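You operate a simulated robot arm through the tools that you are given. There is no shell and no other tool.

Carry out the task below with a simulated robot arm. There is one attempt and no reset: what you move stays moved.

JOB
Rinse the spoon, both pads and the orange brush in the water tub.
Fine: lay each one back where it lay.

Only the result counts: the job must be done as asked and must still hold three seconds after the hand-in. Knocking over, shifting, dropping, spilling or breaking anything else fails it.

ROBOT AND FRAMES
A 7-joint arm with a two-finger parallel gripper, fixed in place. Base frame: the origin is at the foot of the arm, x ahead of it, y to its left, z up. Units: m, degrees, N and s.
Its first joint turns from -132.0 to 132.0 degrees. Payload 3.91 kg.
The TCP is the grasp point between the finger pads, 0.03 m short of the fingertips. In the tool frame z runs along the fingers and y along their closing line. The gripper opens to 0.11 m. The fingers are 0.02 m wide and 0.01 m thick; the gripper's body (0.048 by 0.112 m) begins 0.055 m behind the TCP.
Orientation is that of the tool frame in the base frame, as a unit quaternion [w, x, y, z]. With the fingers straight down and closing along the base's y, the tool's x points along the base's -x, its y along +y and its z along -z.

CONTROLS
- The arm moves only by the tool drive_tool. Its argument "steps" is a list of rows, each a list of 7 numbers: the shift along the base's x, y, z in units of 250 mm (1.0 is 250 mm), then the turn, a rotation vector about the base's x, y, z in units of 60 degrees (1.0 is 60 degrees), then the opening, from 0 (shut) to 1 (fully open). In form: [[dx, dy, dz, ax, ay, az, hand], ...]. A call has 1 to 20 rows; each row is the pose to reach, as a shift and turn from the pose commanded when the call began. A call with a number of a shift or a turn outside -1 to 1 is refused whole. Each row takes 0.2 s and may step no farther than 0.05 m and 8.6 degrees from the row before; otherwise, or with a gripper value out of range, the whole call is refused. A pose out of reach is approached as far as the arm can. The call stops where the force on the tool passes 90 N (or 10 N more than at its start, if that is more) or the arm is blocked; 0.2 s more then pass. Each finger travels about 0.108 m/s and halts on what it meets, pressing with about 44 N; the grip force reading is that of the motor and also rises with nothing between the fingers. The clock runs only during rows and for 0.2 s after the last one: add rows that repeat a pose to give the fingers time. The reply holds the time, the measured pose of the TCP, the force on the tool along the base axes, the opening and the grip force, in the units named above and with some noise, with the torque about the TCP (base axes, N m) and any sound that the robot's microphone picked up.
- Cameras (640 x 400 px; columns grow to the right, rows downward): "scene" is fixed at [0.0483, 0.6547, 1.342]; the picture's right is [-0.24, -0.97, 0.00], its down [-0.36, 0.09, -0.93] and it looks along [0.90, -0.22, -0.38] (base axes); focal length 335 px, centre (320, 200). "wrist" rides on the gripper at [0.072, 0.017, -0.103] in the tool frame; the picture's right is [-0.23, 0.97, 0.00], its down [-0.76, -0.18, -0.62] and it looks along [-0.61, -0.14, 0.78] (tool axes); focal length 222 px, centre (320, 200).
- camera(camera): a new picture of that camera. No time passes.
- measure_at(camera, pixels): for up to 12 pixels [column, row] of the newest picture of that camera ("zoom" is the newest enlarged one), the place [x, y, z] in the base frame of the surface seen there, good to about 0.003 m, but the place of the scene camera against the robot may be out by one fixed shift of up to 0.012 m in any direction. No time passes.
- close_up(camera, box): a new picture of the part [left, top, right, bottom] of that camera's present view, enlarged. No time passes.
- finish_job(): hands the job in; it is judged then, once.

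Unless the task says otherwise, let go and move clear before handing in.

The tools are called by a JSON object that holds its "method" and its "body". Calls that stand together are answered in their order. drive_tool: Moves the arm, as the interface text tells. Its arguments: {"type":"object","properties":{"steps":{"type":"array"}},"required":["steps"]} The other tools are called the same way: camera (camera) takes a picture; measure_at (camera, pixels) gives the place of the surface under pixels of a picture; close_up (camera, box) takes an enlarged picture of a part of a camera's view; finish_job () hands the job in.

At the start:

```text
time_s: 0.0
tcp_pos: [0.3716, 0.4732, 1.2149]
tcp_rot: [0.0, -0.001, 1.0, 0.001]
wrist_force: [0.8, 0.9, 0.4]
torque: [0.0, 0.01, 0.0]
width: 0.1101
grip_force: 0.1
```

scene: 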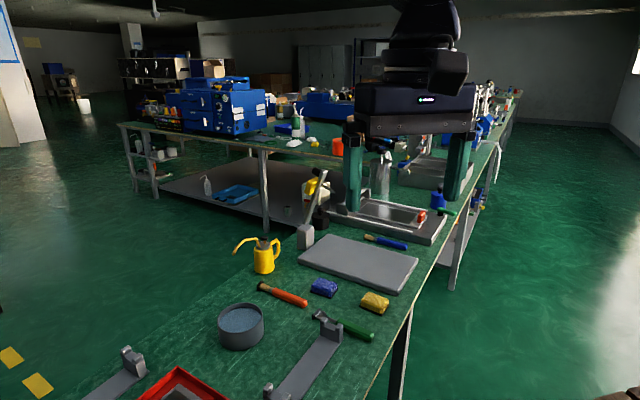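
wrist: 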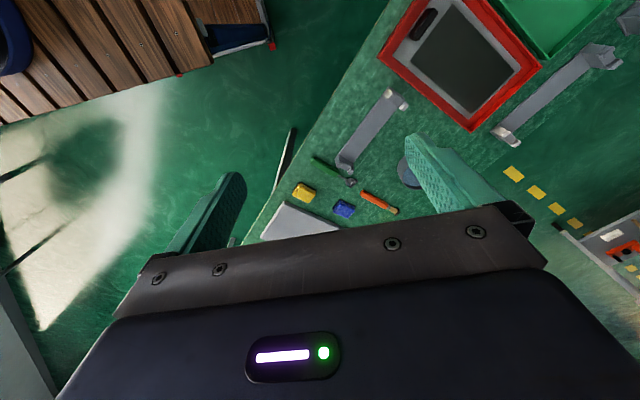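

The scene picture shows a grey tub near (240,325), an orange brush at (283,293), blue and yellow pads at (323,287) and (374,302), a green-handled tool at (345,327) and a blue-handled one at (385,241). I'll enlarge these to find out what each is.

{"method": "close_up", "body": {"camera": "scene", "box": [200, 220, 440, 370]}}

{"method": "close_up", "body": {"camera": "wrist", "box": [240, 120, 480, 270]}}

```text
2.67 times, centred on (320, 295) of scene
```

zoom: 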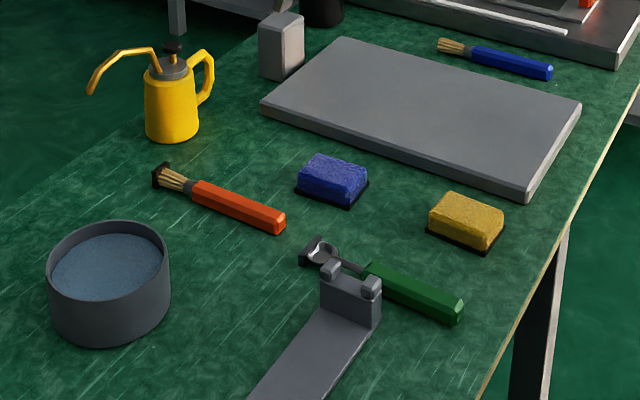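

```text
2.67 times, centred on (360, 195) of wrist
```

zoom: 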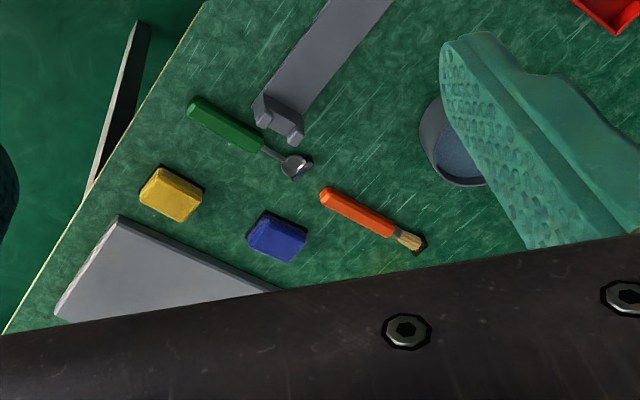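

The zoom shows the spoon (green handle), the blue and yellow pads, the orange brush with bristles toward the tub, and a black patch by each working end. I'll measure the items in the scene zoom.

{"method": "close_up", "body": {"camera": "scene", "box": [200, 220, 440, 370]}}

{"method": "measure_at", "body": {"camera": "zoom", "pixels": [[196, 192], [282, 222], [240, 205], [178, 183], [160, 178], [334, 176], [464, 218], [372, 272], [458, 308], [415, 288], [322, 250], [308, 255]]}}

{"method": "measure_at", "body": {"camera": "zoom", "pixels": [[110, 225], [50, 270], [168, 270], [110, 308], [110, 265], [80, 280], [140, 250], [331, 268], [372, 282], [350, 295], [262, 400], [230, 300]]}}

```text
2.67 times, centred on (320, 295) of scene
```

zoom: 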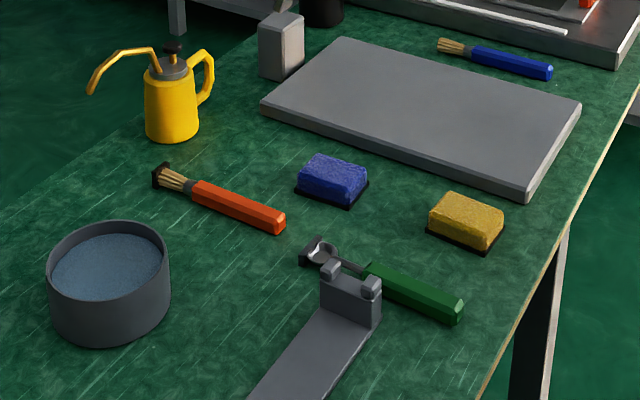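

```text
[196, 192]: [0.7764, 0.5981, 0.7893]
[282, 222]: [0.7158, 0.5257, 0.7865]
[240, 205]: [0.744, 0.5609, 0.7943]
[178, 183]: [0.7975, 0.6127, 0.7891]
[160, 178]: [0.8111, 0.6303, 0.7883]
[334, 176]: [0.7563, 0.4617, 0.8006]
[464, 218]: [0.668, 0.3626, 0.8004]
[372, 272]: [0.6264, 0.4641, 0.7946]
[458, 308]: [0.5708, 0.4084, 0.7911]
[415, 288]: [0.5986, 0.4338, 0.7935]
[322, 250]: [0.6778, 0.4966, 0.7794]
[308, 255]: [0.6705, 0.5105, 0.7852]
```

```text
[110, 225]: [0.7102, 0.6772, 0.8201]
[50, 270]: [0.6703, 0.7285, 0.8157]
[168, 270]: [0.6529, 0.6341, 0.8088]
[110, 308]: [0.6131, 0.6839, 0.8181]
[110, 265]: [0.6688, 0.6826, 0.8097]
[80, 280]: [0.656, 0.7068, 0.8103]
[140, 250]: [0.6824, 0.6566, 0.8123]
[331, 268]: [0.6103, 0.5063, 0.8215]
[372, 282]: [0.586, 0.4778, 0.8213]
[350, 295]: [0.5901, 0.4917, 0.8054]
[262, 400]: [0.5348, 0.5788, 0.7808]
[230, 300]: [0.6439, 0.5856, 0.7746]
```

The scene readings put the table at about z 0.773, the tub centre near (0.66, 0.68) and the water at z 0.81. I'll measure the same points through the wrist camera to find the scene camera's shift.

{"method": "close_up", "body": {"camera": "wrist", "box": [270, 130, 430, 230]}}

{"method": "measure_at", "body": {"camera": "wrist", "pixels": [[303, 193], [344, 208], [376, 201], [318, 160], [334, 171], [351, 182], [363, 192], [388, 207], [396, 211], [405, 185], [345, 165], [400, 160]]}}

```text
4.00 times, centred on (350, 180) of wrist
```

zoom: 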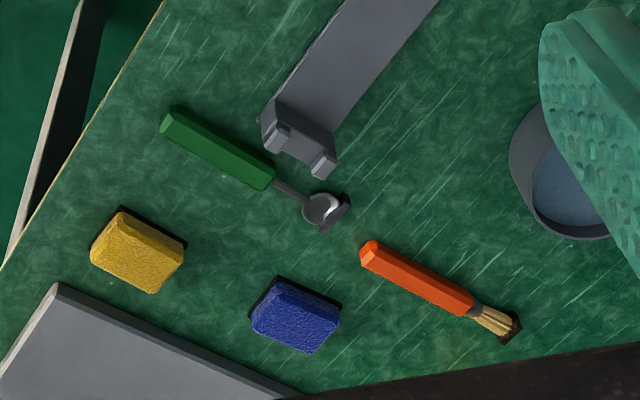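

```text
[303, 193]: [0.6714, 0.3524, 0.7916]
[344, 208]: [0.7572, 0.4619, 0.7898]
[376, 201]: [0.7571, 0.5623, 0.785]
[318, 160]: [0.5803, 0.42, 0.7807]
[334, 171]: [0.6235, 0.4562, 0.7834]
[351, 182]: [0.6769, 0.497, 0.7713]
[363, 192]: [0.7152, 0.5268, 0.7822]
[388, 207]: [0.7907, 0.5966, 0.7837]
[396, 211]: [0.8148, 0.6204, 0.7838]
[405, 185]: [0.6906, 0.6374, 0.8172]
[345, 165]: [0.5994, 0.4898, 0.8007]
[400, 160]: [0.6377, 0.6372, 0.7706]
```

The wrist readings put objects about 9 mm lower than the scene camera does, with only small shifts in x and y. I'll bring the hand closer above the items for a finer wrist view.

{"method": "drive_tool", "body": {"steps": [[0.125, 0, -0.1, 0, 0, 0, 1], [0.25, 0, -0.2, 0, 0, 0, 1], [0.375, 0, -0.3, 0, 0, 0, 1], [0.5, 0, -0.4, 0, 0, 0, 1], [0.625, 0, -0.5, 0, 0, 0, 1], [0.75, 0, -0.6, 0, 0, 0, 1], [0.875, 0, -0.7, 0, 0, 0, 1], [1.0, 0, -0.8, 0, 0, 0, 1], [1.0, 0, -0.8, 0, 0, 0, 1]]}}

{"method": "camera", "body": {"camera": "wrist"}}

{"method": "camera", "body": {"camera": "scene"}}

```text
time_s: 2.0
tcp_pos: [0.6197, 0.4728, 1.0147]
tcp_rot: [0.0, 0.0, 1.0, 0.0]
wrist_force: [-0.4, 0.0, 0.3]
torque: [0.01, -0.01, -0.01]
width: 0.11
grip_force: 0.1
```

```text
taken
```

wrist: 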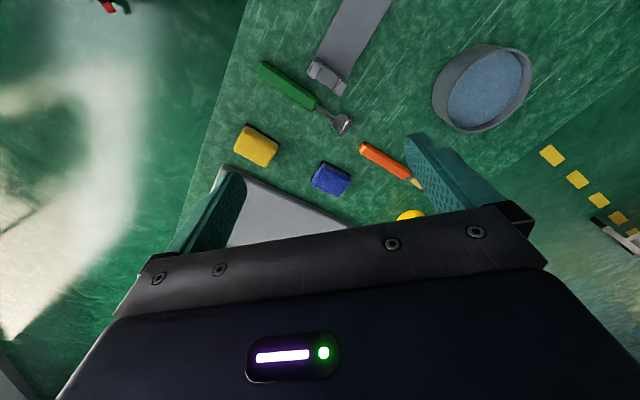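

```text
taken
```

scene: 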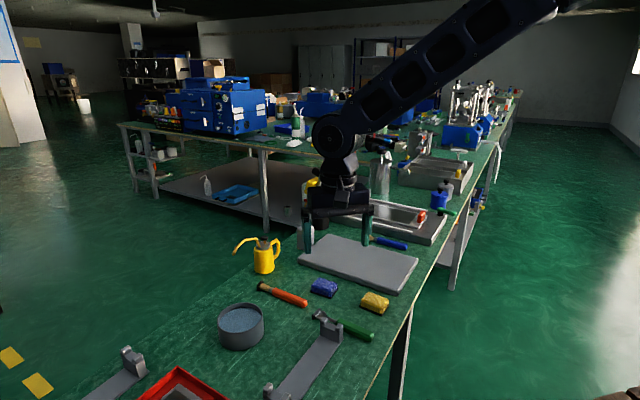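

From here the wrist view shows the spoon at (305,95), the pads at (256,146) and (330,178), the brush at (390,165) and the whole tub at (483,88). I'll measure them in enlarged views.

{"method": "close_up", "body": {"camera": "wrist", "box": [225, 50, 385, 150]}}

{"method": "measure_at", "body": {"camera": "wrist", "pixels": [[262, 67], [286, 86], [310, 103], [323, 112], [340, 124], [348, 131], [330, 67], [325, 80], [440, 85], [530, 75], [483, 48], [483, 125]]}}

{"method": "measure_at", "body": {"camera": "wrist", "pixels": [[483, 88], [460, 100], [510, 75], [365, 147], [385, 160], [405, 173], [417, 183], [330, 178], [256, 146], [300, 140], [400, 100], [242, 131]]}}

```text
4.00 times, centred on (305, 100) of wrist
```

zoom: 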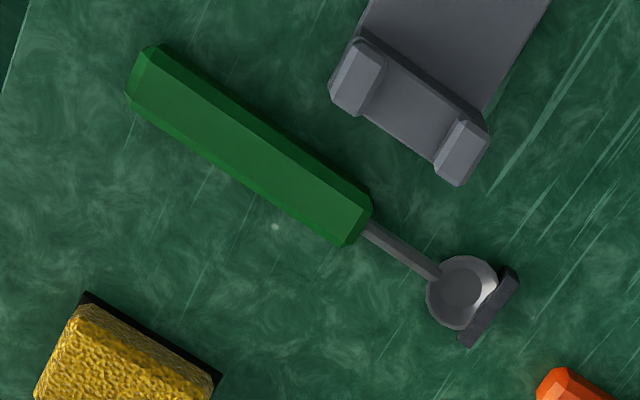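

```text
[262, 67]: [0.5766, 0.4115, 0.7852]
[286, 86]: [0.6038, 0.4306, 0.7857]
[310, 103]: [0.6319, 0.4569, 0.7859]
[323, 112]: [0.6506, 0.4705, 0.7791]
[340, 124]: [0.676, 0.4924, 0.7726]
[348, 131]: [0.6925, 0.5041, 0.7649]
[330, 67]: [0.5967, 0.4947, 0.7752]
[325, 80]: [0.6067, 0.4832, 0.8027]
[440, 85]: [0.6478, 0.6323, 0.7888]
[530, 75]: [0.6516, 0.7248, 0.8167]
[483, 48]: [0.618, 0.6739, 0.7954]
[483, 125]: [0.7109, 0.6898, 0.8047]
```

```text
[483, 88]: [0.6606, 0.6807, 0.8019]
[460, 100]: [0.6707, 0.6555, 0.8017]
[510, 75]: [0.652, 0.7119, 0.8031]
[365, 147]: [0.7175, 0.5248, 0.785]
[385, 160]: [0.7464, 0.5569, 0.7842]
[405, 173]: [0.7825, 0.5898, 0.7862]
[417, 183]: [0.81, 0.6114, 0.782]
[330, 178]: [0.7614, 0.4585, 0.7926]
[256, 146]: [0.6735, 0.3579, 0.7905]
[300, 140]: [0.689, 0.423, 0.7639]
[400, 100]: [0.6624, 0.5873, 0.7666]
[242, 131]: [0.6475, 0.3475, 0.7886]
```

The wrist readings give the table at about z 0.765, handle tops at 0.785, pad tops at 0.792 and the water at 0.802. I'll take many points along the spoon and brush in zoom to fit their axes.

{"method": "measure_at", "body": {"camera": "zoom", "pixels": [[160, 85], [190, 106], [220, 127], [250, 149], [280, 170], [310, 192], [340, 213], [400, 247], [430, 268], [462, 288], [490, 308], [500, 290]]}}

{"method": "measure_at", "body": {"camera": "zoom", "pixels": [[160, 52], [260, 122], [365, 195], [130, 92], [235, 165], [340, 242], [360, 40], [485, 130], [345, 110], [450, 180], [330, 85], [400, 150]]}}

{"method": "close_up", "body": {"camera": "wrist", "box": [300, 110, 460, 210]}}

```text
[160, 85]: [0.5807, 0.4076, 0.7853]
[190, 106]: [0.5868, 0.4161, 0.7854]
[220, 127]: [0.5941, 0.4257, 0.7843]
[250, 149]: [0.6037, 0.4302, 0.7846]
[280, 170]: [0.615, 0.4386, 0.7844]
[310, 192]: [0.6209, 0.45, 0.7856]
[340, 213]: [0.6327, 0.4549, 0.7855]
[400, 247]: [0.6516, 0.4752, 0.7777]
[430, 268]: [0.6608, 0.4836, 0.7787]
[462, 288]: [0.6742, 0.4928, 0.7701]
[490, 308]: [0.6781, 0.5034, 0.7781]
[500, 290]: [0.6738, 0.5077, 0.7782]
```

```text
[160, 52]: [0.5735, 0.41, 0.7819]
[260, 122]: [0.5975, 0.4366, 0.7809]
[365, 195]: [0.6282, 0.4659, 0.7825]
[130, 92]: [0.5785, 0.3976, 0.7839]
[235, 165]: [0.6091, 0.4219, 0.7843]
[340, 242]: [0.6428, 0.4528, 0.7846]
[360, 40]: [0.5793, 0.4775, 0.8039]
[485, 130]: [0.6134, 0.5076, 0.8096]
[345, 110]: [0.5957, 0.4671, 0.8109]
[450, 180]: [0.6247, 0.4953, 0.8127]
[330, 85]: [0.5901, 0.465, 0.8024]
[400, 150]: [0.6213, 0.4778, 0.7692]
```

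```text
4.00 times, centred on (380, 160) of wrist
```

zoom: 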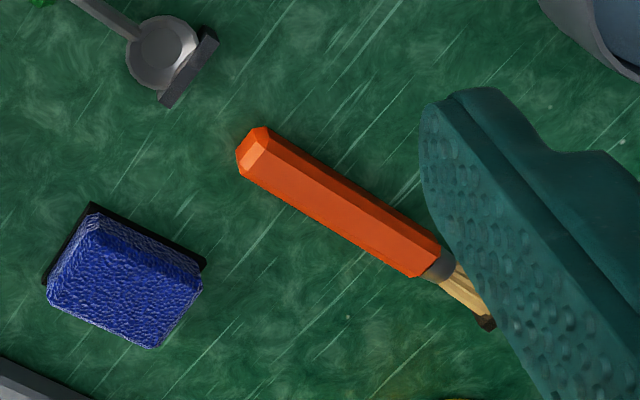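

The spoon axis runs at about 42° with the handle centred near (0.605, 0.431), and the bracket clears the rear half of the handle. I'll turn the hand 42° and go above that rear half for a check look.

{"method": "drive_tool", "body": {"steps": [[-0.0165, -0.034, -0.0765, 0, 0, 0.1175, 0.9], [-0.033, -0.068, -0.153, 0, 0, 0.235, 0.8], [-0.0495, -0.102, -0.2295, 0, 0, 0.3525, 0.7], [-0.066, -0.136, -0.306, 0, 0, 0.47, 0.6], [-0.0825, -0.17, -0.3825, 0, 0, 0.5875, 0.5], [-0.099, -0.2032, -0.459, 0, 0, 0.705, 0.4], [-0.099, -0.2032, -0.459, 0, 0, 0.705, 0.4]]}}

{"method": "camera", "body": {"camera": "wrist"}}

```text
time_s: 3.6
tcp_pos: [0.5944, 0.4216, 0.8991]
tcp_rot: [-0.001, -0.362, 0.932, 0.001]
wrist_force: [-0.4, -0.7, -0.3]
torque: [0.01, -0.03, 0.02]
width: 0.0439
grip_force: 0.2
```

```text
taken
```

wrist: 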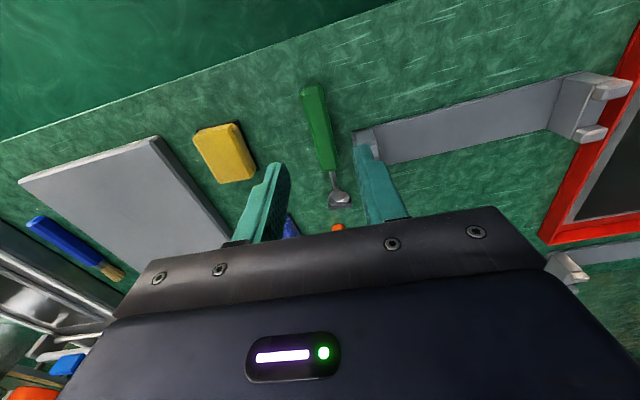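

The hand is above the spoon, which appears at (320,130) between the fingertips. I'll re-measure the handle from this near view before going down.

{"method": "close_up", "body": {"camera": "wrist", "box": [240, 75, 400, 215]}}

{"method": "measure_at", "body": {"camera": "wrist", "pixels": [[313, 95], [316, 110], [319, 125], [322, 140], [325, 155], [328, 165], [333, 180], [339, 198], [307, 120], [329, 120], [355, 135], [365, 131]]}}

```text
2.86 times, centred on (320, 145) of wrist
```

zoom: 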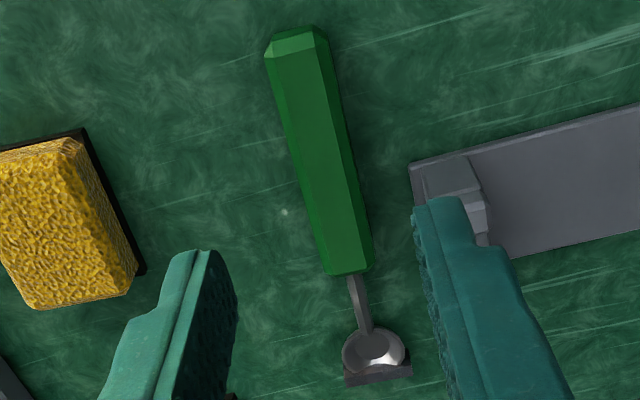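

```text
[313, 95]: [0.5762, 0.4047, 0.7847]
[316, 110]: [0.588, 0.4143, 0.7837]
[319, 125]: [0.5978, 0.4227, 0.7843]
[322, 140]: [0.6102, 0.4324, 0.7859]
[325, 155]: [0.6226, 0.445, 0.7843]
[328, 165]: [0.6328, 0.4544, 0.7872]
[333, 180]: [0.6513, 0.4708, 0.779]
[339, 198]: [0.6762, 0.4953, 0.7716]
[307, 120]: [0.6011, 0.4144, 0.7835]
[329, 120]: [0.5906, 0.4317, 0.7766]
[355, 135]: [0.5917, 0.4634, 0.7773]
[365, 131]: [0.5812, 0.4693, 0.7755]
```

The handle axis passes within 1 mm of the TCP and its top is at z 0.7845. I'll descend to z 0.799 and close on it.

{"method": "drive_tool", "body": {"steps": [[0.0, 0.0, -0.1, 0, 0, 0, 0.34], [0.0, 0.0, -0.2, 0, 0, 0, 0.34], [0.0, 0.0, -0.28, 0, 0, 0, 0.34], [0.0, 0.0, -0.34, 0, 0, 0, 0.34], [0.0, 0.0, -0.38, 0, 0, 0, 0.34], [0.0, 0.0, -0.4, 0, 0, 0, 0.34], [0.0, 0.0, -0.4, 0, 0, 0, 0.34]]}}

{"method": "camera", "body": {"camera": "wrist"}}

```text
time_s: 5.2
tcp_pos: [0.5949, 0.4225, 0.7996]
tcp_rot: [0.001, -0.361, 0.933, 0.0]
wrist_force: [0.3, 0.4, 0.7]
torque: [0.02, 0.0, 0.02]
width: 0.0374
grip_force: 0.1
```

```text
taken
```

wrist: 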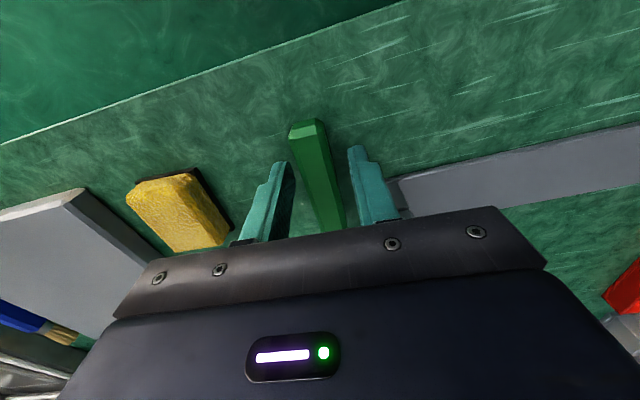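

The fingers straddle the green handle at (318,160) with room on both sides and no contact force. I'll close and lift gently.

{"method": "drive_tool", "body": {"steps": [[0, 0, 0, 0, 0, 0, 0.25], [0, 0, 0, 0, 0, 0, 0.15], [0, 0, 0, 0, 0, 0, 0.1], [0, 0, 0, 0, 0, 0, 0.08], [0, 0, 0, 0, 0, 0, 0.05], [0, 0, 0, 0, 0, 0, 0.05]]}}

```text
time_s: 6.6
tcp_pos: [0.5942, 0.4223, 0.8006]
tcp_rot: [0.001, -0.361, 0.933, 0.0]
wrist_force: [-0.3, -0.8, 0.4]
torque: [-0.03, 0.05, -0.05]
width: 0.0199
grip_force: 44.0
```

The grip holds at width 0.0199 with 44 N. I'll lift straight up and check that the spoon comes level.

{"method": "drive_tool", "body": {"steps": [[0, 0, 0.06, 0, 0, 0, 0.0], [0, 0, 0.16, 0, 0, 0, 0.0], [0, 0, 0.3, 0, 0, 0, 0.0], [0, 0, 0.46, 0, 0, 0, 0.0], [0, 0, 0.62, 0, 0, 0, 0.0], [0, 0, 0.76, 0, 0, 0, 0.0], [0, 0, 0.8, 0, 0, 0, 0.0], [0, 0, 0.8, 0, 0, 0, 0.0]]}}

{"method": "close_up", "body": {"camera": "scene", "box": [200, 170, 440, 370]}}

{"method": "camera", "body": {"camera": "wrist"}}

```text
time_s: 8.4
tcp_pos: [0.5936, 0.4225, 0.9995]
tcp_rot: [0.0, -0.361, 0.933, 0.0]
wrist_force: [0.0, 0.0, -0.3]
torque: [-0.01, 0.02, 0.04]
width: 0.0198
grip_force: 43.9
```

```text
2.00 times, centred on (320, 270) of scene
```

zoom: 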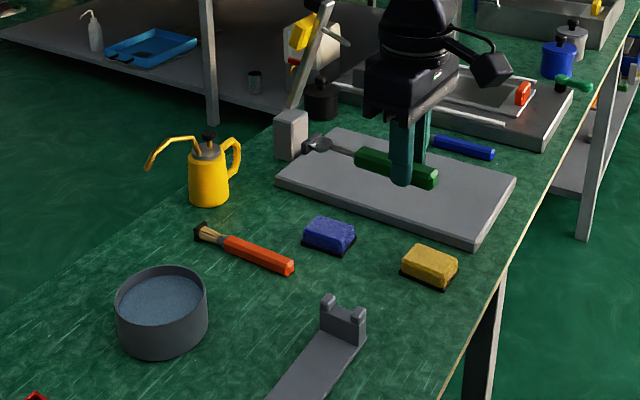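

```text
taken
```

wrist: 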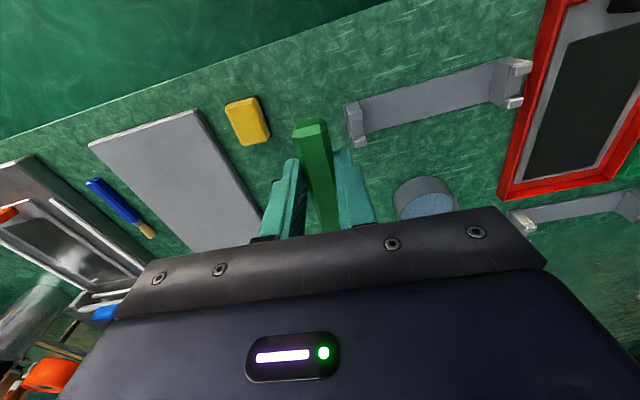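

The spoon came up level, black grime still on its tip, and nothing else moved. I'll carry it towards the tub at height while turning it to lie tangentially (about -44°), in two calls.

{"method": "drive_tool", "body": {"steps": [[0.0106, 0.0823, 0, 0, 0, -0.1024, 0], [0.0212, 0.1645, 0, 0, 0, -0.2048, 0], [0.0318, 0.2468, 0, 0, 0, -0.3072, 0], [0.0424, 0.329, 0, 0, 0, -0.4095, 0], [0.053, 0.4113, 0, 0, 0, -0.5119, 0], [0.0636, 0.4935, 0, 0, 0, -0.6143, 0], [0.0742, 0.5758, 0, 0, 0, -0.7167, 0]]}}

{"method": "drive_tool", "body": {"steps": [[0.0106, 0.0823, 0, 0, 0, -0.1024, 0], [0.0212, 0.1645, 0, 0, 0, -0.2048, 0], [0.0318, 0.2468, 0, 0, 0, -0.3072, 0], [0.0424, 0.329, 0, 0, 0, -0.4095, 0], [0.053, 0.4113, 0, 0, 0, -0.5119, 0], [0.0636, 0.4935, 0, 0, 0, -0.6143, 0], [0.0742, 0.5758, 0, 0, 0, -0.7167, 0], [0.0742, 0.5758, 0, 0, 0, -0.7167, 0]]}}

{"method": "camera", "body": {"camera": "wrist"}}

{"method": "camera", "body": {"camera": "scene"}}

```text
time_s: 10.0
tcp_pos: [0.6132, 0.5667, 1.001]
tcp_rot: [-0.001, 0.007, 1.0, -0.001]
wrist_force: [0.7, 0.7, -0.6]
torque: [0.01, 0.04, -0.02]
width: 0.0199
grip_force: 44.1
```

```text
time_s: 11.8
tcp_pos: [0.631, 0.7106, 0.9997]
tcp_rot: [0.0, 0.373, 0.928, 0.0]
wrist_force: [0.5, -0.2, 0.1]
torque: [0.03, 0.01, -0.01]
width: 0.0198
grip_force: 44.2
```

```text
taken
```

wrist: 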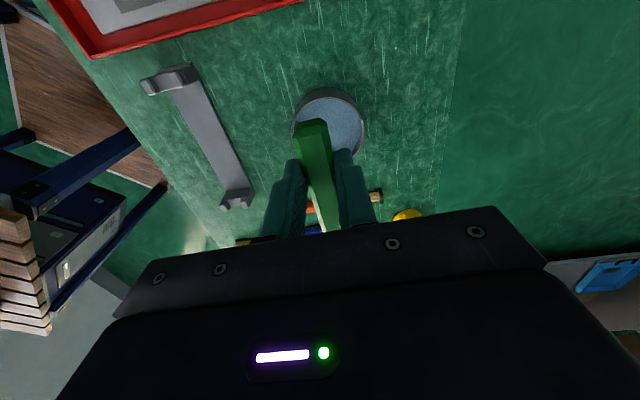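

```text
taken
```

scene: 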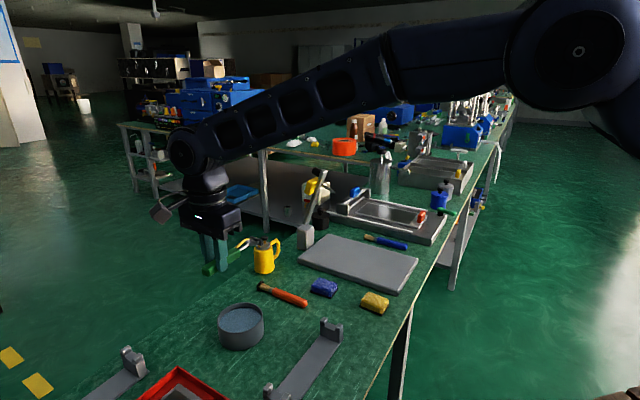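

The spoon is above the tub, which shows at (330,125) in the wrist view. I'll re-measure its rim and the water there.

{"method": "close_up", "body": {"camera": "wrist", "box": [270, 75, 390, 165]}}

{"method": "measure_at", "body": {"camera": "zoom", "pixels": [[150, 190], [200, 115], [300, 78], [400, 95], [480, 160], [490, 250], [455, 330], [300, 150], [400, 200], [420, 300], [130, 280], [250, 180]]}}

```text
4.44 times, centred on (330, 120) of wrist
```

zoom: 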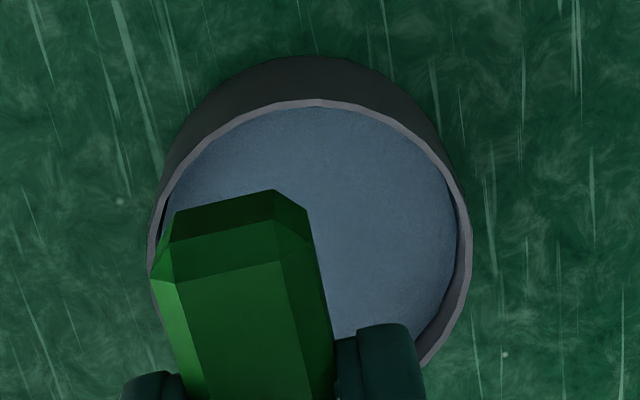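

```text
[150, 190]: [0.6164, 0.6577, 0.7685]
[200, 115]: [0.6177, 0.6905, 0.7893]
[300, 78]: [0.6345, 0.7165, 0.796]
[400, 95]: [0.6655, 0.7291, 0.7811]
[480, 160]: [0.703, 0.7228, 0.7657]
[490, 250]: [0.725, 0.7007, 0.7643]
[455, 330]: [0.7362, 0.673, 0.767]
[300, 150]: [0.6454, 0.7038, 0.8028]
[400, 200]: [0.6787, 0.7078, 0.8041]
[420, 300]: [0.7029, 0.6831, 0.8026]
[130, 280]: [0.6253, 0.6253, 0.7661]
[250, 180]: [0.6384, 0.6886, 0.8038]
```

I'll pick rim pixels precisely to fit the tub circle.

{"method": "measure_at", "body": {"camera": "zoom", "pixels": [[317, 103], [260, 111], [210, 138], [176, 180], [155, 235], [380, 118], [425, 150], [455, 190], [466, 235], [462, 290], [440, 340], [425, 362]]}}

```text
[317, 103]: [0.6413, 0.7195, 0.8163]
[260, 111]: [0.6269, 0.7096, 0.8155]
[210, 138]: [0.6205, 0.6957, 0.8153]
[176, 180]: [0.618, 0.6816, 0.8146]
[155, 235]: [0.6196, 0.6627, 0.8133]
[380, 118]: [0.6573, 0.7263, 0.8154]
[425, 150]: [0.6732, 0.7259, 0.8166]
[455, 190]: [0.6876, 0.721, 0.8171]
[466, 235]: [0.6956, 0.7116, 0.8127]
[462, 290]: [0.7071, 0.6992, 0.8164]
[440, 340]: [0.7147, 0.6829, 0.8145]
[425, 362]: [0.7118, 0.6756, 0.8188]
```

The tub circle fits a centre at (0.666, 0.678) with a rim radius of 0.048 at z 0.815. I'll tilt the spoon 50° bowl-down at this height.

{"method": "drive_tool", "body": {"steps": [[0.002, -0.002, 0, 0.0824, 0.086, 0, 0], [0.005, -0.004, 0, 0.1648, 0.1719, 0, 0], [0.007, -0.005, 0, 0.2472, 0.2579, 0, 0], [0.009, -0.007, 0, 0.3295, 0.3438, 0, 0], [0.012, -0.009, 0, 0.4119, 0.4298, 0, 0], [0.014, -0.011, 0, 0.4943, 0.5157, 0, 0], [0.016, -0.012, 0, 0.5767, 0.6017, 0, 0], [0.016, -0.012, 0, 0.5767, 0.6017, 0, 0]]}}

{"method": "camera", "body": {"camera": "wrist"}}

{"method": "close_up", "body": {"camera": "scene", "box": [140, 170, 340, 370]}}

```text
time_s: 13.6
tcp_pos: [0.6359, 0.7072, 0.9987]
tcp_rot: [-0.393, 0.338, 0.84, 0.159]
wrist_force: [-0.1, -0.5, -0.2]
torque: [0.02, 0.01, 0.0]
width: 0.0199
grip_force: 43.8
```

```text
taken
```

wrist: 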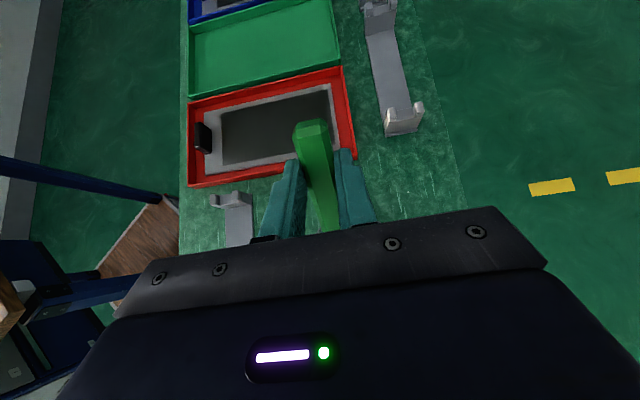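

```text
2.00 times, centred on (240, 270) of scene
```

zoom: 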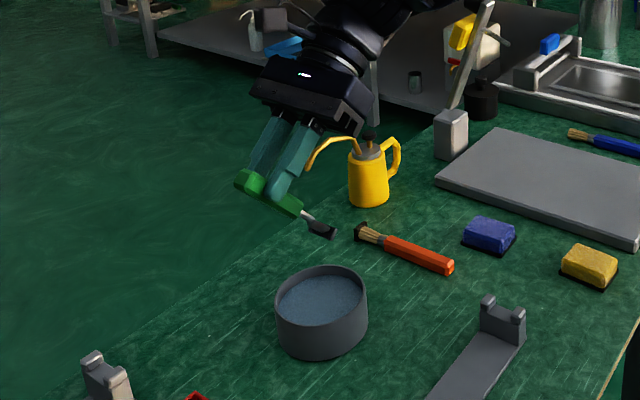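

The spoon is tilted with its bowl down towards the tub, seen at (322,230) in the zoom. I'll measure the tip against the tub before dipping.

{"method": "measure_at", "body": {"camera": "zoom", "pixels": [[330, 232], [322, 229], [312, 220], [303, 213], [328, 238], [312, 231], [283, 205], [260, 190], [320, 268], [277, 305], [366, 295], [320, 322]]}}

```text
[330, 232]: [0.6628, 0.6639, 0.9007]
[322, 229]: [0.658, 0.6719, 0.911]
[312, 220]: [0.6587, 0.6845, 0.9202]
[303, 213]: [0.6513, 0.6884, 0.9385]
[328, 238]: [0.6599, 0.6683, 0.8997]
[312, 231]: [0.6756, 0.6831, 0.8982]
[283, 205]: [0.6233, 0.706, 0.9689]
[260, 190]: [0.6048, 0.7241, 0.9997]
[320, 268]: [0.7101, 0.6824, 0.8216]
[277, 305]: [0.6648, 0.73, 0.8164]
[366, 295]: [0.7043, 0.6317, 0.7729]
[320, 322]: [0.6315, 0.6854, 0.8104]
```

The tip reads about (0.665, 0.668, 0.893) after the scene shift, right over the tub. I'll lower it slowly into the water.

{"method": "drive_tool", "body": {"steps": [[0, 0, -0.08, 0, 0, 0, 0], [0, 0, -0.16, 0, 0, 0, 0], [0, 0, -0.24, 0, 0, 0, 0], [0, 0, -0.3, 0, 0, 0, 0], [0, 0, -0.35, 0, 0, 0, 0], [0, 0, -0.39, 0, 0, 0, 0], [0, 0, -0.42, 0, 0, 0, 0], [0, 0, -0.44, 0, 0, 0, 0], [0, 0, -0.448, 0, 0, 0, 0], [0, 0, -0.448, 0, 0, 0, 0]]}}

{"method": "close_up", "body": {"camera": "scene", "box": [180, 230, 300, 370]}}

```text
time_s: 15.8
tcp_pos: [0.6349, 0.7067, 0.8873]
tcp_rot: [-0.392, 0.338, 0.841, 0.158]
wrist_force: [0.6, 0.5, 0.2]
torque: [-0.02, 0.03, -0.02]
width: 0.0196
grip_force: 43.6
```

```text
2.86 times, centred on (240, 300) of scene
```

zoom: 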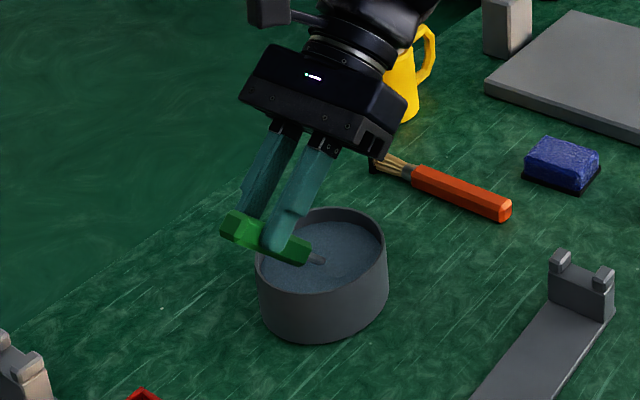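

The bowl is under water, with no contact force and the tub unmoved. I'll swish it gently by ±8 mm for about 3 s.

{"method": "drive_tool", "body": {"steps": [[0.011, 0.012, 0, 0, 0, 0, 0], [0.022, 0.023, 0, 0, 0, 0, 0], [0.011, 0.012, 0, 0, 0, 0, 0], [0, 0, 0, 0, 0, 0, 0], [-0.011, -0.012, 0, 0, 0, 0, 0], [-0.022, -0.023, 0, 0, 0, 0, 0], [-0.011, -0.012, 0, 0, 0, 0, 0], [0, 0, 0, 0, 0, 0, 0], [0.011, 0.012, 0, 0, 0, 0, 0], [0.022, 0.023, 0, 0, 0, 0, 0], [0.011, 0.012, 0, 0, 0, 0, 0], [0, 0, 0, 0, 0, 0, 0], [-0.011, -0.012, 0, 0, 0, 0, 0], [-0.022, -0.023, 0, 0, 0, 0, 0], [-0.011, -0.012, 0, 0, 0, 0, 0], [0, 0, 0, 0, 0, 0, 0], [0, 0, 0, 0, 0, 0, 0], [0, 0, 0, 0, 0, 0, 0]]}}

{"method": "drive_tool", "body": {"steps": [[0, 0, 0.03, 0, 0, 0, 0], [0, 0, 0.08, 0, 0, 0, 0], [0, 0, 0.14, 0, 0, 0, 0], [0, 0, 0.22, 0, 0, 0, 0], [0, 0, 0.3, 0, 0, 0, 0], [0, 0, 0.38, 0, 0, 0, 0], [0, 0, 0.448, 0, 0, 0, 0], [0, 0, 0.448, 0, 0, 0, 0], [0, 0, 0.448, 0, 0, 0, 0]]}}

{"method": "close_up", "body": {"camera": "scene", "box": [180, 230, 300, 370]}}

```text
time_s: 19.6
tcp_pos: [0.6343, 0.7074, 0.8864]
tcp_rot: [-0.391, 0.338, 0.842, 0.158]
wrist_force: [0.5, 0.3, -0.2]
torque: [0.01, -0.01, 0.03]
width: 0.0197
grip_force: 43.9
```

```text
time_s: 21.6
tcp_pos: [0.6361, 0.7051, 0.9999]
tcp_rot: [-0.391, 0.337, 0.842, 0.158]
wrist_force: [-0.1, 0.3, 0.7]
torque: [-0.03, 0.0, -0.04]
width: 0.0196
grip_force: 44.3
```

```text
2.86 times, centred on (240, 300) of scene
```

zoom: 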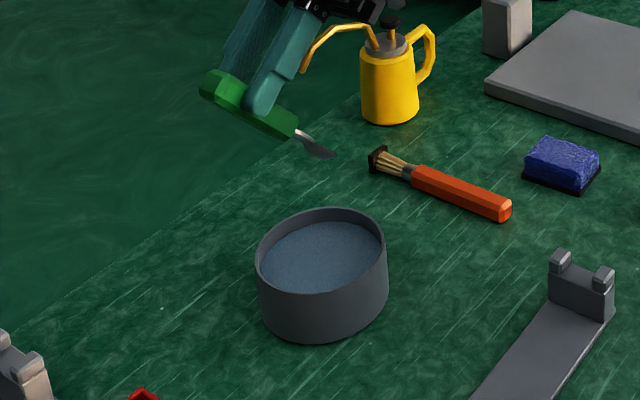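

The black grime at the spoon's tip is gone (325,150). I'll undo the tilt, then carry it back along the same path.

{"method": "drive_tool", "body": {"steps": [[-0.002, 0.002, 0, -0.0824, -0.086, 0, 0], [-0.005, 0.004, 0, -0.1648, -0.1719, 0, 0], [-0.007, 0.005, 0, -0.2472, -0.2579, 0, 0], [-0.009, 0.007, 0, -0.3295, -0.3438, 0, 0], [-0.012, 0.009, 0, -0.4119, -0.4298, 0, 0], [-0.014, 0.011, 0, -0.4943, -0.5157, 0, 0], [-0.016, 0.012, 0, -0.5767, -0.6017, 0, 0]]}}

{"method": "drive_tool", "body": {"steps": [[-0.0106, -0.0823, 0, 0, 0, 0.1024, 0], [-0.0212, -0.1645, 0, 0, 0, 0.2048, 0], [-0.0318, -0.2468, 0, 0, 0, 0.3072, 0], [-0.0424, -0.329, 0, 0, 0, 0.4095, 0], [-0.053, -0.4113, 0, 0, 0, 0.5119, 0], [-0.0636, -0.4935, 0, 0, 0, 0.6143, 0], [-0.0742, -0.5758, 0, 0, 0, 0.7167, 0]]}}

{"method": "drive_tool", "body": {"steps": [[-0.0106, -0.0823, 0, 0, 0, 0.1024, 0], [-0.0212, -0.1645, 0, 0, 0, 0.2048, 0], [-0.0318, -0.2468, 0, 0, 0, 0.3072, 0], [-0.0424, -0.329, 0, 0, 0, 0.4095, 0], [-0.053, -0.4113, 0, 0, 0, 0.5119, 0], [-0.0636, -0.4935, 0, 0, 0, 0.6143, 0], [-0.0742, -0.5758, 0, 0, 0, 0.7167, 0], [-0.0742, -0.5758, 0, 0, 0, 0.7167, 0]]}}

{"method": "close_up", "body": {"camera": "scene", "box": [200, 170, 440, 370]}}

```text
time_s: 23.2
tcp_pos: [0.6331, 0.7085, 1.0004]
tcp_rot: [0.001, 0.373, 0.928, 0.0]
wrist_force: [0.9, -0.8, -0.1]
torque: [0.07, 0.08, 0.01]
width: 0.0195
grip_force: 44.2
```

```text
time_s: 24.8
tcp_pos: [0.6123, 0.5657, 0.999]
tcp_rot: [0.0, 0.005, 1.0, 0.001]
wrist_force: [-0.1, -0.1, 0.1]
torque: [-0.01, 0.03, -0.02]
width: 0.02
grip_force: 44.4
```

```text
time_s: 26.6
tcp_pos: [0.5922, 0.4205, 0.9999]
tcp_rot: [0.0, -0.362, 0.932, 0.001]
wrist_force: [0.9, -0.1, 0.1]
torque: [0.0, 0.0, -0.01]
width: 0.0197
grip_force: 43.9
```

```text
2.00 times, centred on (320, 270) of scene
```

zoom: 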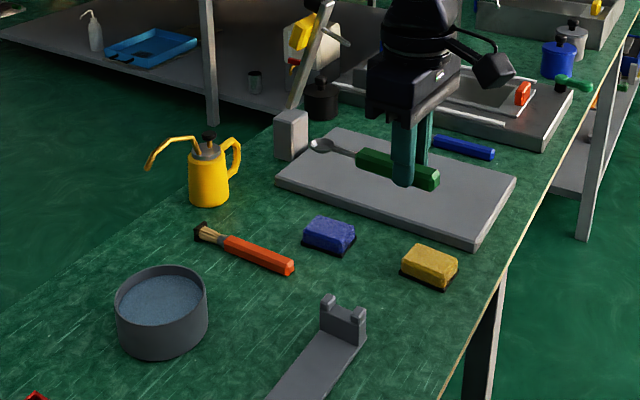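

The spoon is clean and hovering over its place. I'll lower it to the grasp height and open slowly.

{"method": "drive_tool", "body": {"steps": [[0.004, 0.004, -0.16, 0, 0, 0, 0], [0.004, 0.004, -0.32, 0, 0, 0, 0], [0.004, 0.004, -0.46, 0, 0, 0, 0], [0.004, 0.004, -0.58, 0, 0, 0, 0], [0.004, 0.004, -0.67, 0, 0, 0, 0], [0.004, 0.004, -0.73, 0, 0, 0, 0], [0.004, 0.004, -0.77, 0, 0, 0, 0], [0.004, 0.004, -0.788, 0, 0, 0, 0], [0.004, 0.004, -0.796, 0, 0, 0, 0], [0.004, 0.004, -0.798, 0, 0, 0, 0], [0.004, 0.004, -0.798, 0, 0, 0, 0]]}}

```text
time_s: 29.0
tcp_pos: [0.5948, 0.4232, 0.8007]
tcp_rot: [0.0, -0.361, 0.933, -0.001]
wrist_force: [-1.8, -2.4, 13.0]
torque: [0.02, -0.12, -0.05]
width: 0.02
grip_force: 43.6
```

A 13 N upward force shows the spoon rests on the bench. I'll ease up a hair and open slowly, then rise.

{"method": "drive_tool", "body": {"steps": [[0, 0, 0.003, 0, 0, 0, 0.0], [0, 0, 0.003, 0, 0, 0, 0.2], [0, 0, 0.003, 0, 0, 0, 0.25], [0, 0, 0.003, 0, 0, 0, 0.3], [0, 0, 0.003, 0, 0, 0, 0.34], [0, 0, 0.003, 0, 0, 0, 0.34]]}}

{"method": "drive_tool", "body": {"steps": [[0, 0, 0.04, 0, 0, 0, 0.34], [0, 0, 0.12, 0, 0, 0, 0.34], [0, 0, 0.24, 0, 0, 0, 0.34], [0, 0, 0.4, 0, 0, 0, 0.4], [0, 0, 0.4, 0, 0, 0, 0.4]]}}

{"method": "camera", "body": {"camera": "wrist"}}

{"method": "measure_at", "body": {"camera": "wrist", "pixels": [[313, 95], [316, 110], [319, 125], [322, 140], [325, 155], [328, 165], [333, 180], [339, 198], [307, 120], [329, 120], [355, 135], [365, 131]]}}

{"method": "close_up", "body": {"camera": "scene", "box": [200, 220, 440, 370]}}

```text
time_s: 30.4
tcp_pos: [0.5946, 0.4235, 0.8013]
tcp_rot: [-0.001, -0.361, 0.933, 0.0]
wrist_force: [0.7, 0.0, -0.3]
torque: [-0.01, -0.04, 0.01]
width: 0.0375
grip_force: 0.0
```

```text
time_s: 31.6
tcp_pos: [0.5952, 0.4238, 0.9011]
tcp_rot: [0.0, -0.362, 0.932, 0.0]
wrist_force: [0.1, 0.6, -0.7]
torque: [0.01, -0.01, 0.0]
width: 0.0438
grip_force: 0.2
```

```text
taken
```

wrist: 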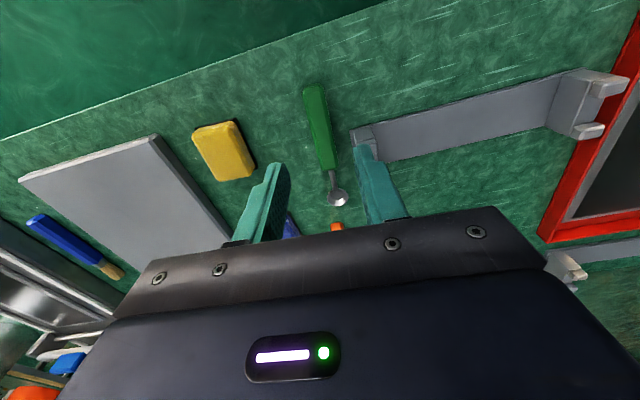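

```text
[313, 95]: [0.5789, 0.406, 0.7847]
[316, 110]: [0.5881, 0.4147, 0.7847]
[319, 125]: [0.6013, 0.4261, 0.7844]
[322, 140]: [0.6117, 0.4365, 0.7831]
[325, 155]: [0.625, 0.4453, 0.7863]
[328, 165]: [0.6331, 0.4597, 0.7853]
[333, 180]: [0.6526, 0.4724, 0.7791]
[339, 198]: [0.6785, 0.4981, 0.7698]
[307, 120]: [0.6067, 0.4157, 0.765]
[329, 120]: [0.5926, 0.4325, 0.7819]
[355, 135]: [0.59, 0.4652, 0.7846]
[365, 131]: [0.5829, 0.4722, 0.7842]
```

```text
2.67 times, centred on (320, 295) of scene
```

zoom: 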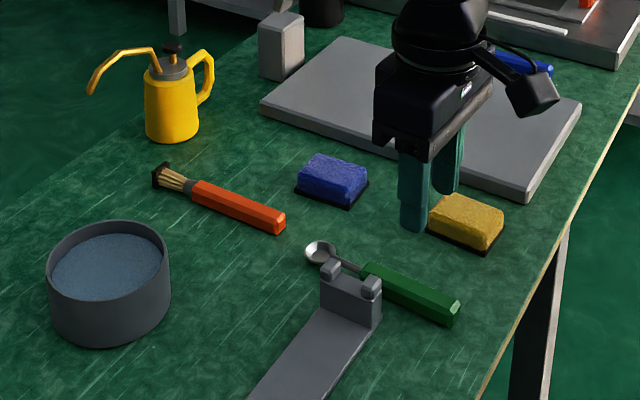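

The spoon is back within about 2 mm and clean. Next is the yellow pad at (222,150); I'll enlarge it and measure its corners.

{"method": "close_up", "body": {"camera": "wrist", "box": [180, 105, 276, 195]}}

```text
4.44 times, centred on (228, 150) of wrist
```

zoom: 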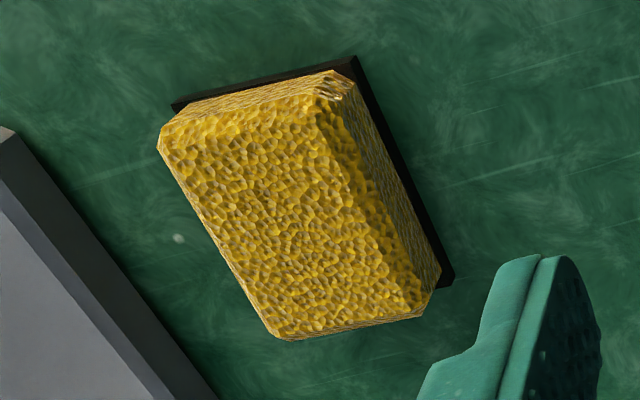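

The pad's top corners are near (165,128), (322,105), (420,305) and (278,330), with a thin dark grime slab underneath. I'll measure these.

{"method": "measure_at", "body": {"camera": "zoom", "pixels": [[172, 135], [312, 108], [405, 300], [280, 325], [240, 120], [365, 205], [345, 312], [225, 230], [290, 215], [353, 60], [452, 280], [177, 105]]}}

{"method": "measure_at", "body": {"camera": "zoom", "pixels": [[375, 90], [440, 230], [500, 200], [250, 70], [90, 200], [150, 290], [60, 330], [10, 170], [120, 320], [390, 190], [410, 260], [260, 95]]}}

```text
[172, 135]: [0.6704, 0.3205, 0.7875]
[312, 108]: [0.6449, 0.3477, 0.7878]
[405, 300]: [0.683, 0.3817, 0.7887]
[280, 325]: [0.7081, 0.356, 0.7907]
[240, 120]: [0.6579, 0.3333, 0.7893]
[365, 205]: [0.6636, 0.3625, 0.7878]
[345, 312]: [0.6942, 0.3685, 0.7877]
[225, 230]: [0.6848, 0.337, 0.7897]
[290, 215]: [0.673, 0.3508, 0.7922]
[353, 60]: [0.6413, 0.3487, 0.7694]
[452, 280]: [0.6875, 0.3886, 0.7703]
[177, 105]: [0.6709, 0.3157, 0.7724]
```

```text
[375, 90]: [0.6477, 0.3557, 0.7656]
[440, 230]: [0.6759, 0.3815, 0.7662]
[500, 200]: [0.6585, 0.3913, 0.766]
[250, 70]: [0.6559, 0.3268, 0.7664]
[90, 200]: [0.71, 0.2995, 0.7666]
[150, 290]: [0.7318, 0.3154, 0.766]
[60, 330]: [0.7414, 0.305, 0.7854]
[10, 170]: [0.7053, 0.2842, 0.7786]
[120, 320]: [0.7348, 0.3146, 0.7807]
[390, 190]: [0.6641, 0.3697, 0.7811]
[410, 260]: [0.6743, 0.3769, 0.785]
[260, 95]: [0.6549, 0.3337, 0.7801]
```

The yellow pad is centred near (0.678, 0.352), its long side at 42° and about 0.042 m wide, so the present yaw suits it. I'll move over it and look again.

{"method": "drive_tool", "body": {"steps": [[0.083, -0.071, 0, 0, 0, 0, 0.45], [0.166, -0.143, 0, 0, 0, 0, 0.5], [0.248, -0.214, 0, 0, 0, 0, 0.56], [0.331, -0.285, 0, 0, 0, 0, 0.58], [0.331, -0.285, 0, 0, 0, 0, 0.58]]}}

{"method": "camera", "body": {"camera": "wrist"}}

```text
time_s: 32.8
tcp_pos: [0.6774, 0.3517, 0.9014]
tcp_rot: [0.0, -0.361, 0.933, 0.0]
wrist_force: [-0.3, -0.3, 0.1]
torque: [0.01, 0.01, 0.01]
width: 0.064
grip_force: 0.0
```

```text
taken
```

wrist: 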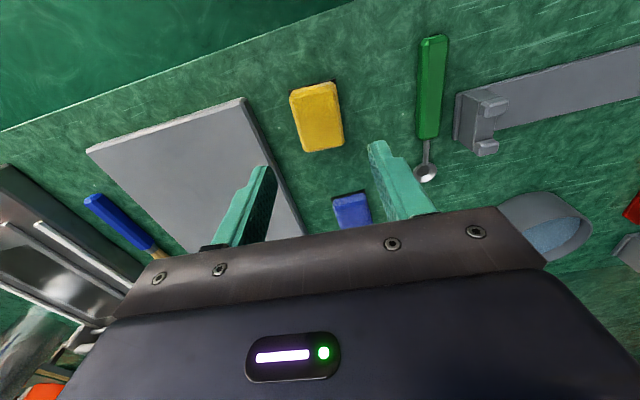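

The pad lies centred below the fingers at (317,117). One more measurement checks the alignment.

{"method": "close_up", "body": {"camera": "wrist", "box": [265, 70, 375, 165]}}

{"method": "measure_at", "body": {"camera": "wrist", "pixels": [[293, 95], [332, 85], [341, 138], [304, 148], [312, 91], [337, 112], [322, 144], [298, 122], [317, 117]]}}

```text
4.21 times, centred on (320, 118) of wrist
```

zoom: 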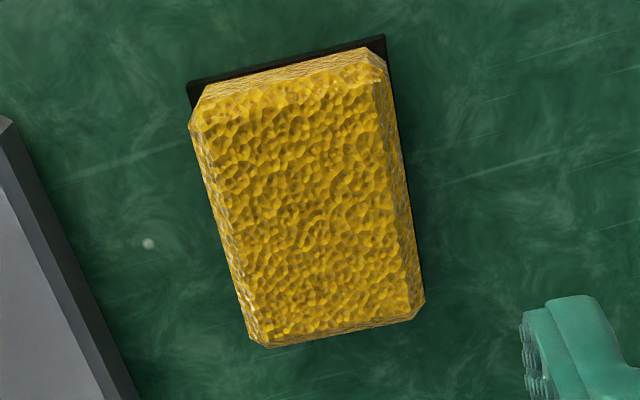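

```text
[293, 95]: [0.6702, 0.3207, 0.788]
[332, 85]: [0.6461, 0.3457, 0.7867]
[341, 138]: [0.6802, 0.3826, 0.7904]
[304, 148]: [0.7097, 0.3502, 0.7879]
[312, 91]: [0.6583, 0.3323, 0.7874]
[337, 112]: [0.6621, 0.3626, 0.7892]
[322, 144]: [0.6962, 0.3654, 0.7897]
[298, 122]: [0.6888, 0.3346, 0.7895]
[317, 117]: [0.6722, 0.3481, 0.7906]
```

The pad's centre, (0.677, 0.350), is within 1–2 mm of the TCP. I'll descend to z 0.804 and close.

{"method": "drive_tool", "body": {"steps": [[0, 0, -0.12, 0, 0, 0, 0.58], [0, 0, -0.22, 0, 0, 0, 0.58], [0, 0, -0.3, 0, 0, 0, 0.58], [0, 0, -0.36, 0, 0, 0, 0.58], [0, 0, -0.388, 0, 0, 0, 0.58], [0, 0, -0.388, 0, 0, 0, 0.58]]}}

{"method": "drive_tool", "body": {"steps": [[0, 0, 0, 0, 0, 0, 0.48], [0, 0, 0, 0, 0, 0, 0.42], [0, 0, 0, 0, 0, 0, 0.38], [0, 0, 0, 0, 0, 0, 0.34], [0, 0, 0, 0, 0, 0, 0.28], [0, 0, 0, 0, 0, 0, 0.28]]}}

```text
time_s: 34.2
tcp_pos: [0.6784, 0.3523, 0.8045]
tcp_rot: [0.0, -0.361, 0.933, 0.0]
wrist_force: [-0.5, -0.3, 0.0]
torque: [-0.03, 0.01, -0.02]
width: 0.0638
grip_force: 0.0
```

```text
time_s: 35.6
tcp_pos: [0.678, 0.3517, 0.8045]
tcp_rot: [0.0, -0.361, 0.933, 0.0]
wrist_force: [0.3, 0.4, 0.4]
torque: [0.04, 0.01, -0.04]
width: 0.0431
grip_force: 43.9
```

The yellow pad is gripped at 0.043 m. I'll lift it and carry it over the tub.

{"method": "drive_tool", "body": {"steps": [[0, 0, 0.08, 0, 0, 0, 0.28], [0, 0, 0.2, 0, 0, 0, 0.28], [0, 0, 0.34, 0, 0, 0, 0.28], [0, 0, 0.464, 0, 0, 0, 0.28], [-0.006, 0.1, 0.464, 0, 0, 0, 0.28], [-0.012, 0.26, 0.464, 0, 0, 0, 0.28], [-0.018, 0.44, 0.464, 0, 0, 0, 0.28], [-0.024, 0.62, 0.464, 0, 0, 0, 0.28], [-0.03, 0.8, 0.464, 0, 0, 0, 0.28]]}}

{"method": "drive_tool", "body": {"steps": [[-0.005, 0.15, 0, 0, 0, 0, 0.28], [-0.01, 0.3, 0, 0, 0, 0, 0.28], [-0.014, 0.42, 0, 0, 0, 0, 0.28], [-0.018, 0.504, 0, 0, 0, 0, 0.28], [-0.018, 0.504, 0, 0, 0, 0, 0.28]]}}

{"method": "close_up", "body": {"camera": "scene", "box": [180, 230, 300, 370]}}

{"method": "camera", "body": {"camera": "wrist"}}

```text
time_s: 37.6
tcp_pos: [0.6681, 0.5531, 0.9203]
tcp_rot: [0.0, -0.361, 0.933, 0.0]
wrist_force: [0.5, -0.3, 0.5]
torque: [0.0, 0.05, 0.01]
width: 0.0434
grip_force: 44.4
```

```text
time_s: 38.8
tcp_pos: [0.6655, 0.6786, 0.92]
tcp_rot: [0.001, -0.361, 0.932, 0.0]
wrist_force: [-0.2, 0.0, -0.3]
torque: [-0.02, 0.02, 0.03]
width: 0.0432
grip_force: 44.0
```

```text
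2.86 times, centred on (240, 300) of scene
```

zoom: 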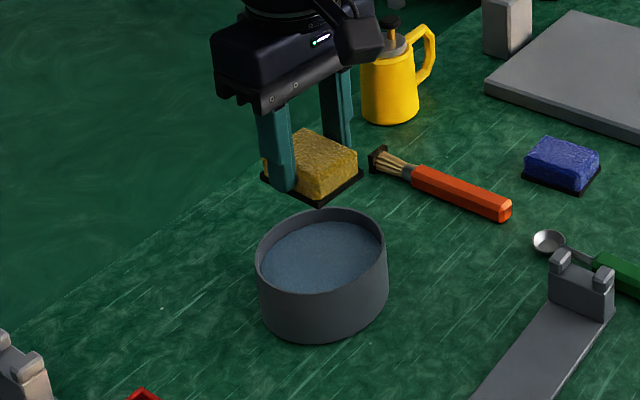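

```text
taken
```

wrist: 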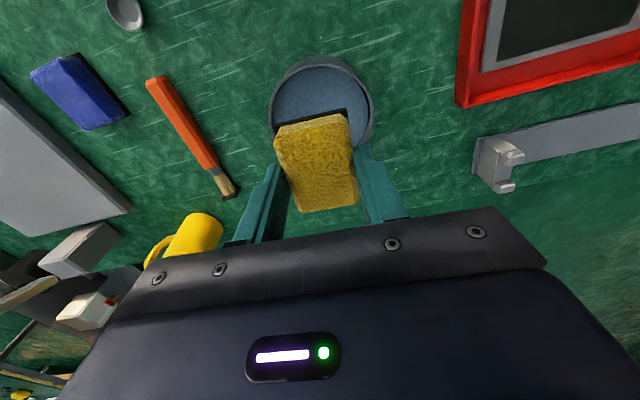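

The pad hangs centred over the tub, black slab below. Before lowering I'll check the yellow can's distance and recheck the tub rim.

{"method": "measure_at", "body": {"camera": "wrist", "pixels": [[195, 235], [215, 225], [322, 58], [275, 95], [371, 95], [272, 115], [373, 120], [340, 62], [295, 70], [320, 90]]}}

{"method": "close_up", "body": {"camera": "wrist", "box": [250, 45, 400, 225]}}

```text
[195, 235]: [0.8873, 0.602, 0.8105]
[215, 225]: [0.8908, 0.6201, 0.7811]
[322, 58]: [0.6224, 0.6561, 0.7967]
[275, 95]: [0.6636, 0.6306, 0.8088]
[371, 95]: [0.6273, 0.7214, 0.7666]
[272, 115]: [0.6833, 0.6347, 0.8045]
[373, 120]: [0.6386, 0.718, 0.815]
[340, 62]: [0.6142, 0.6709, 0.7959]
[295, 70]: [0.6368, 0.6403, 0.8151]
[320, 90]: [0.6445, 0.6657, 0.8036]
```

```text
2.22 times, centred on (325, 135) of wrist
```

zoom: 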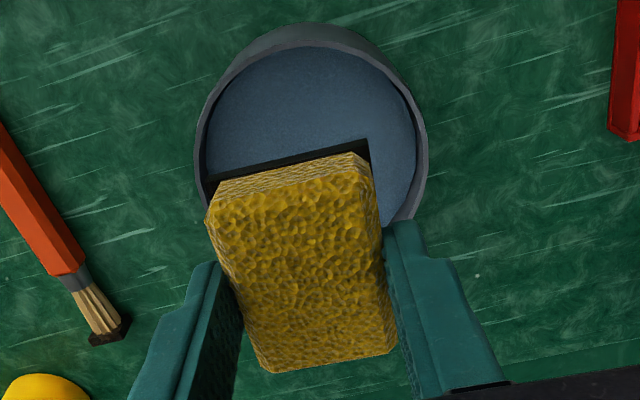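

The can is 0.2 m away, so it's clear. I'll measure the held pad's corners to centre it exactly over the tub.

{"method": "measure_at", "body": {"camera": "zoom", "pixels": [[222, 210], [355, 172], [380, 345], [270, 360], [215, 183], [366, 142], [300, 270]]}}

```text
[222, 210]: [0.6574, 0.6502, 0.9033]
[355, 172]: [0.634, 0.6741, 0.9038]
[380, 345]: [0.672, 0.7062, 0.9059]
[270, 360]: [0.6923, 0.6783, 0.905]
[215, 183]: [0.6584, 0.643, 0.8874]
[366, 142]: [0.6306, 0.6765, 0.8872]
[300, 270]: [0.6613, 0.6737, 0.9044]
```

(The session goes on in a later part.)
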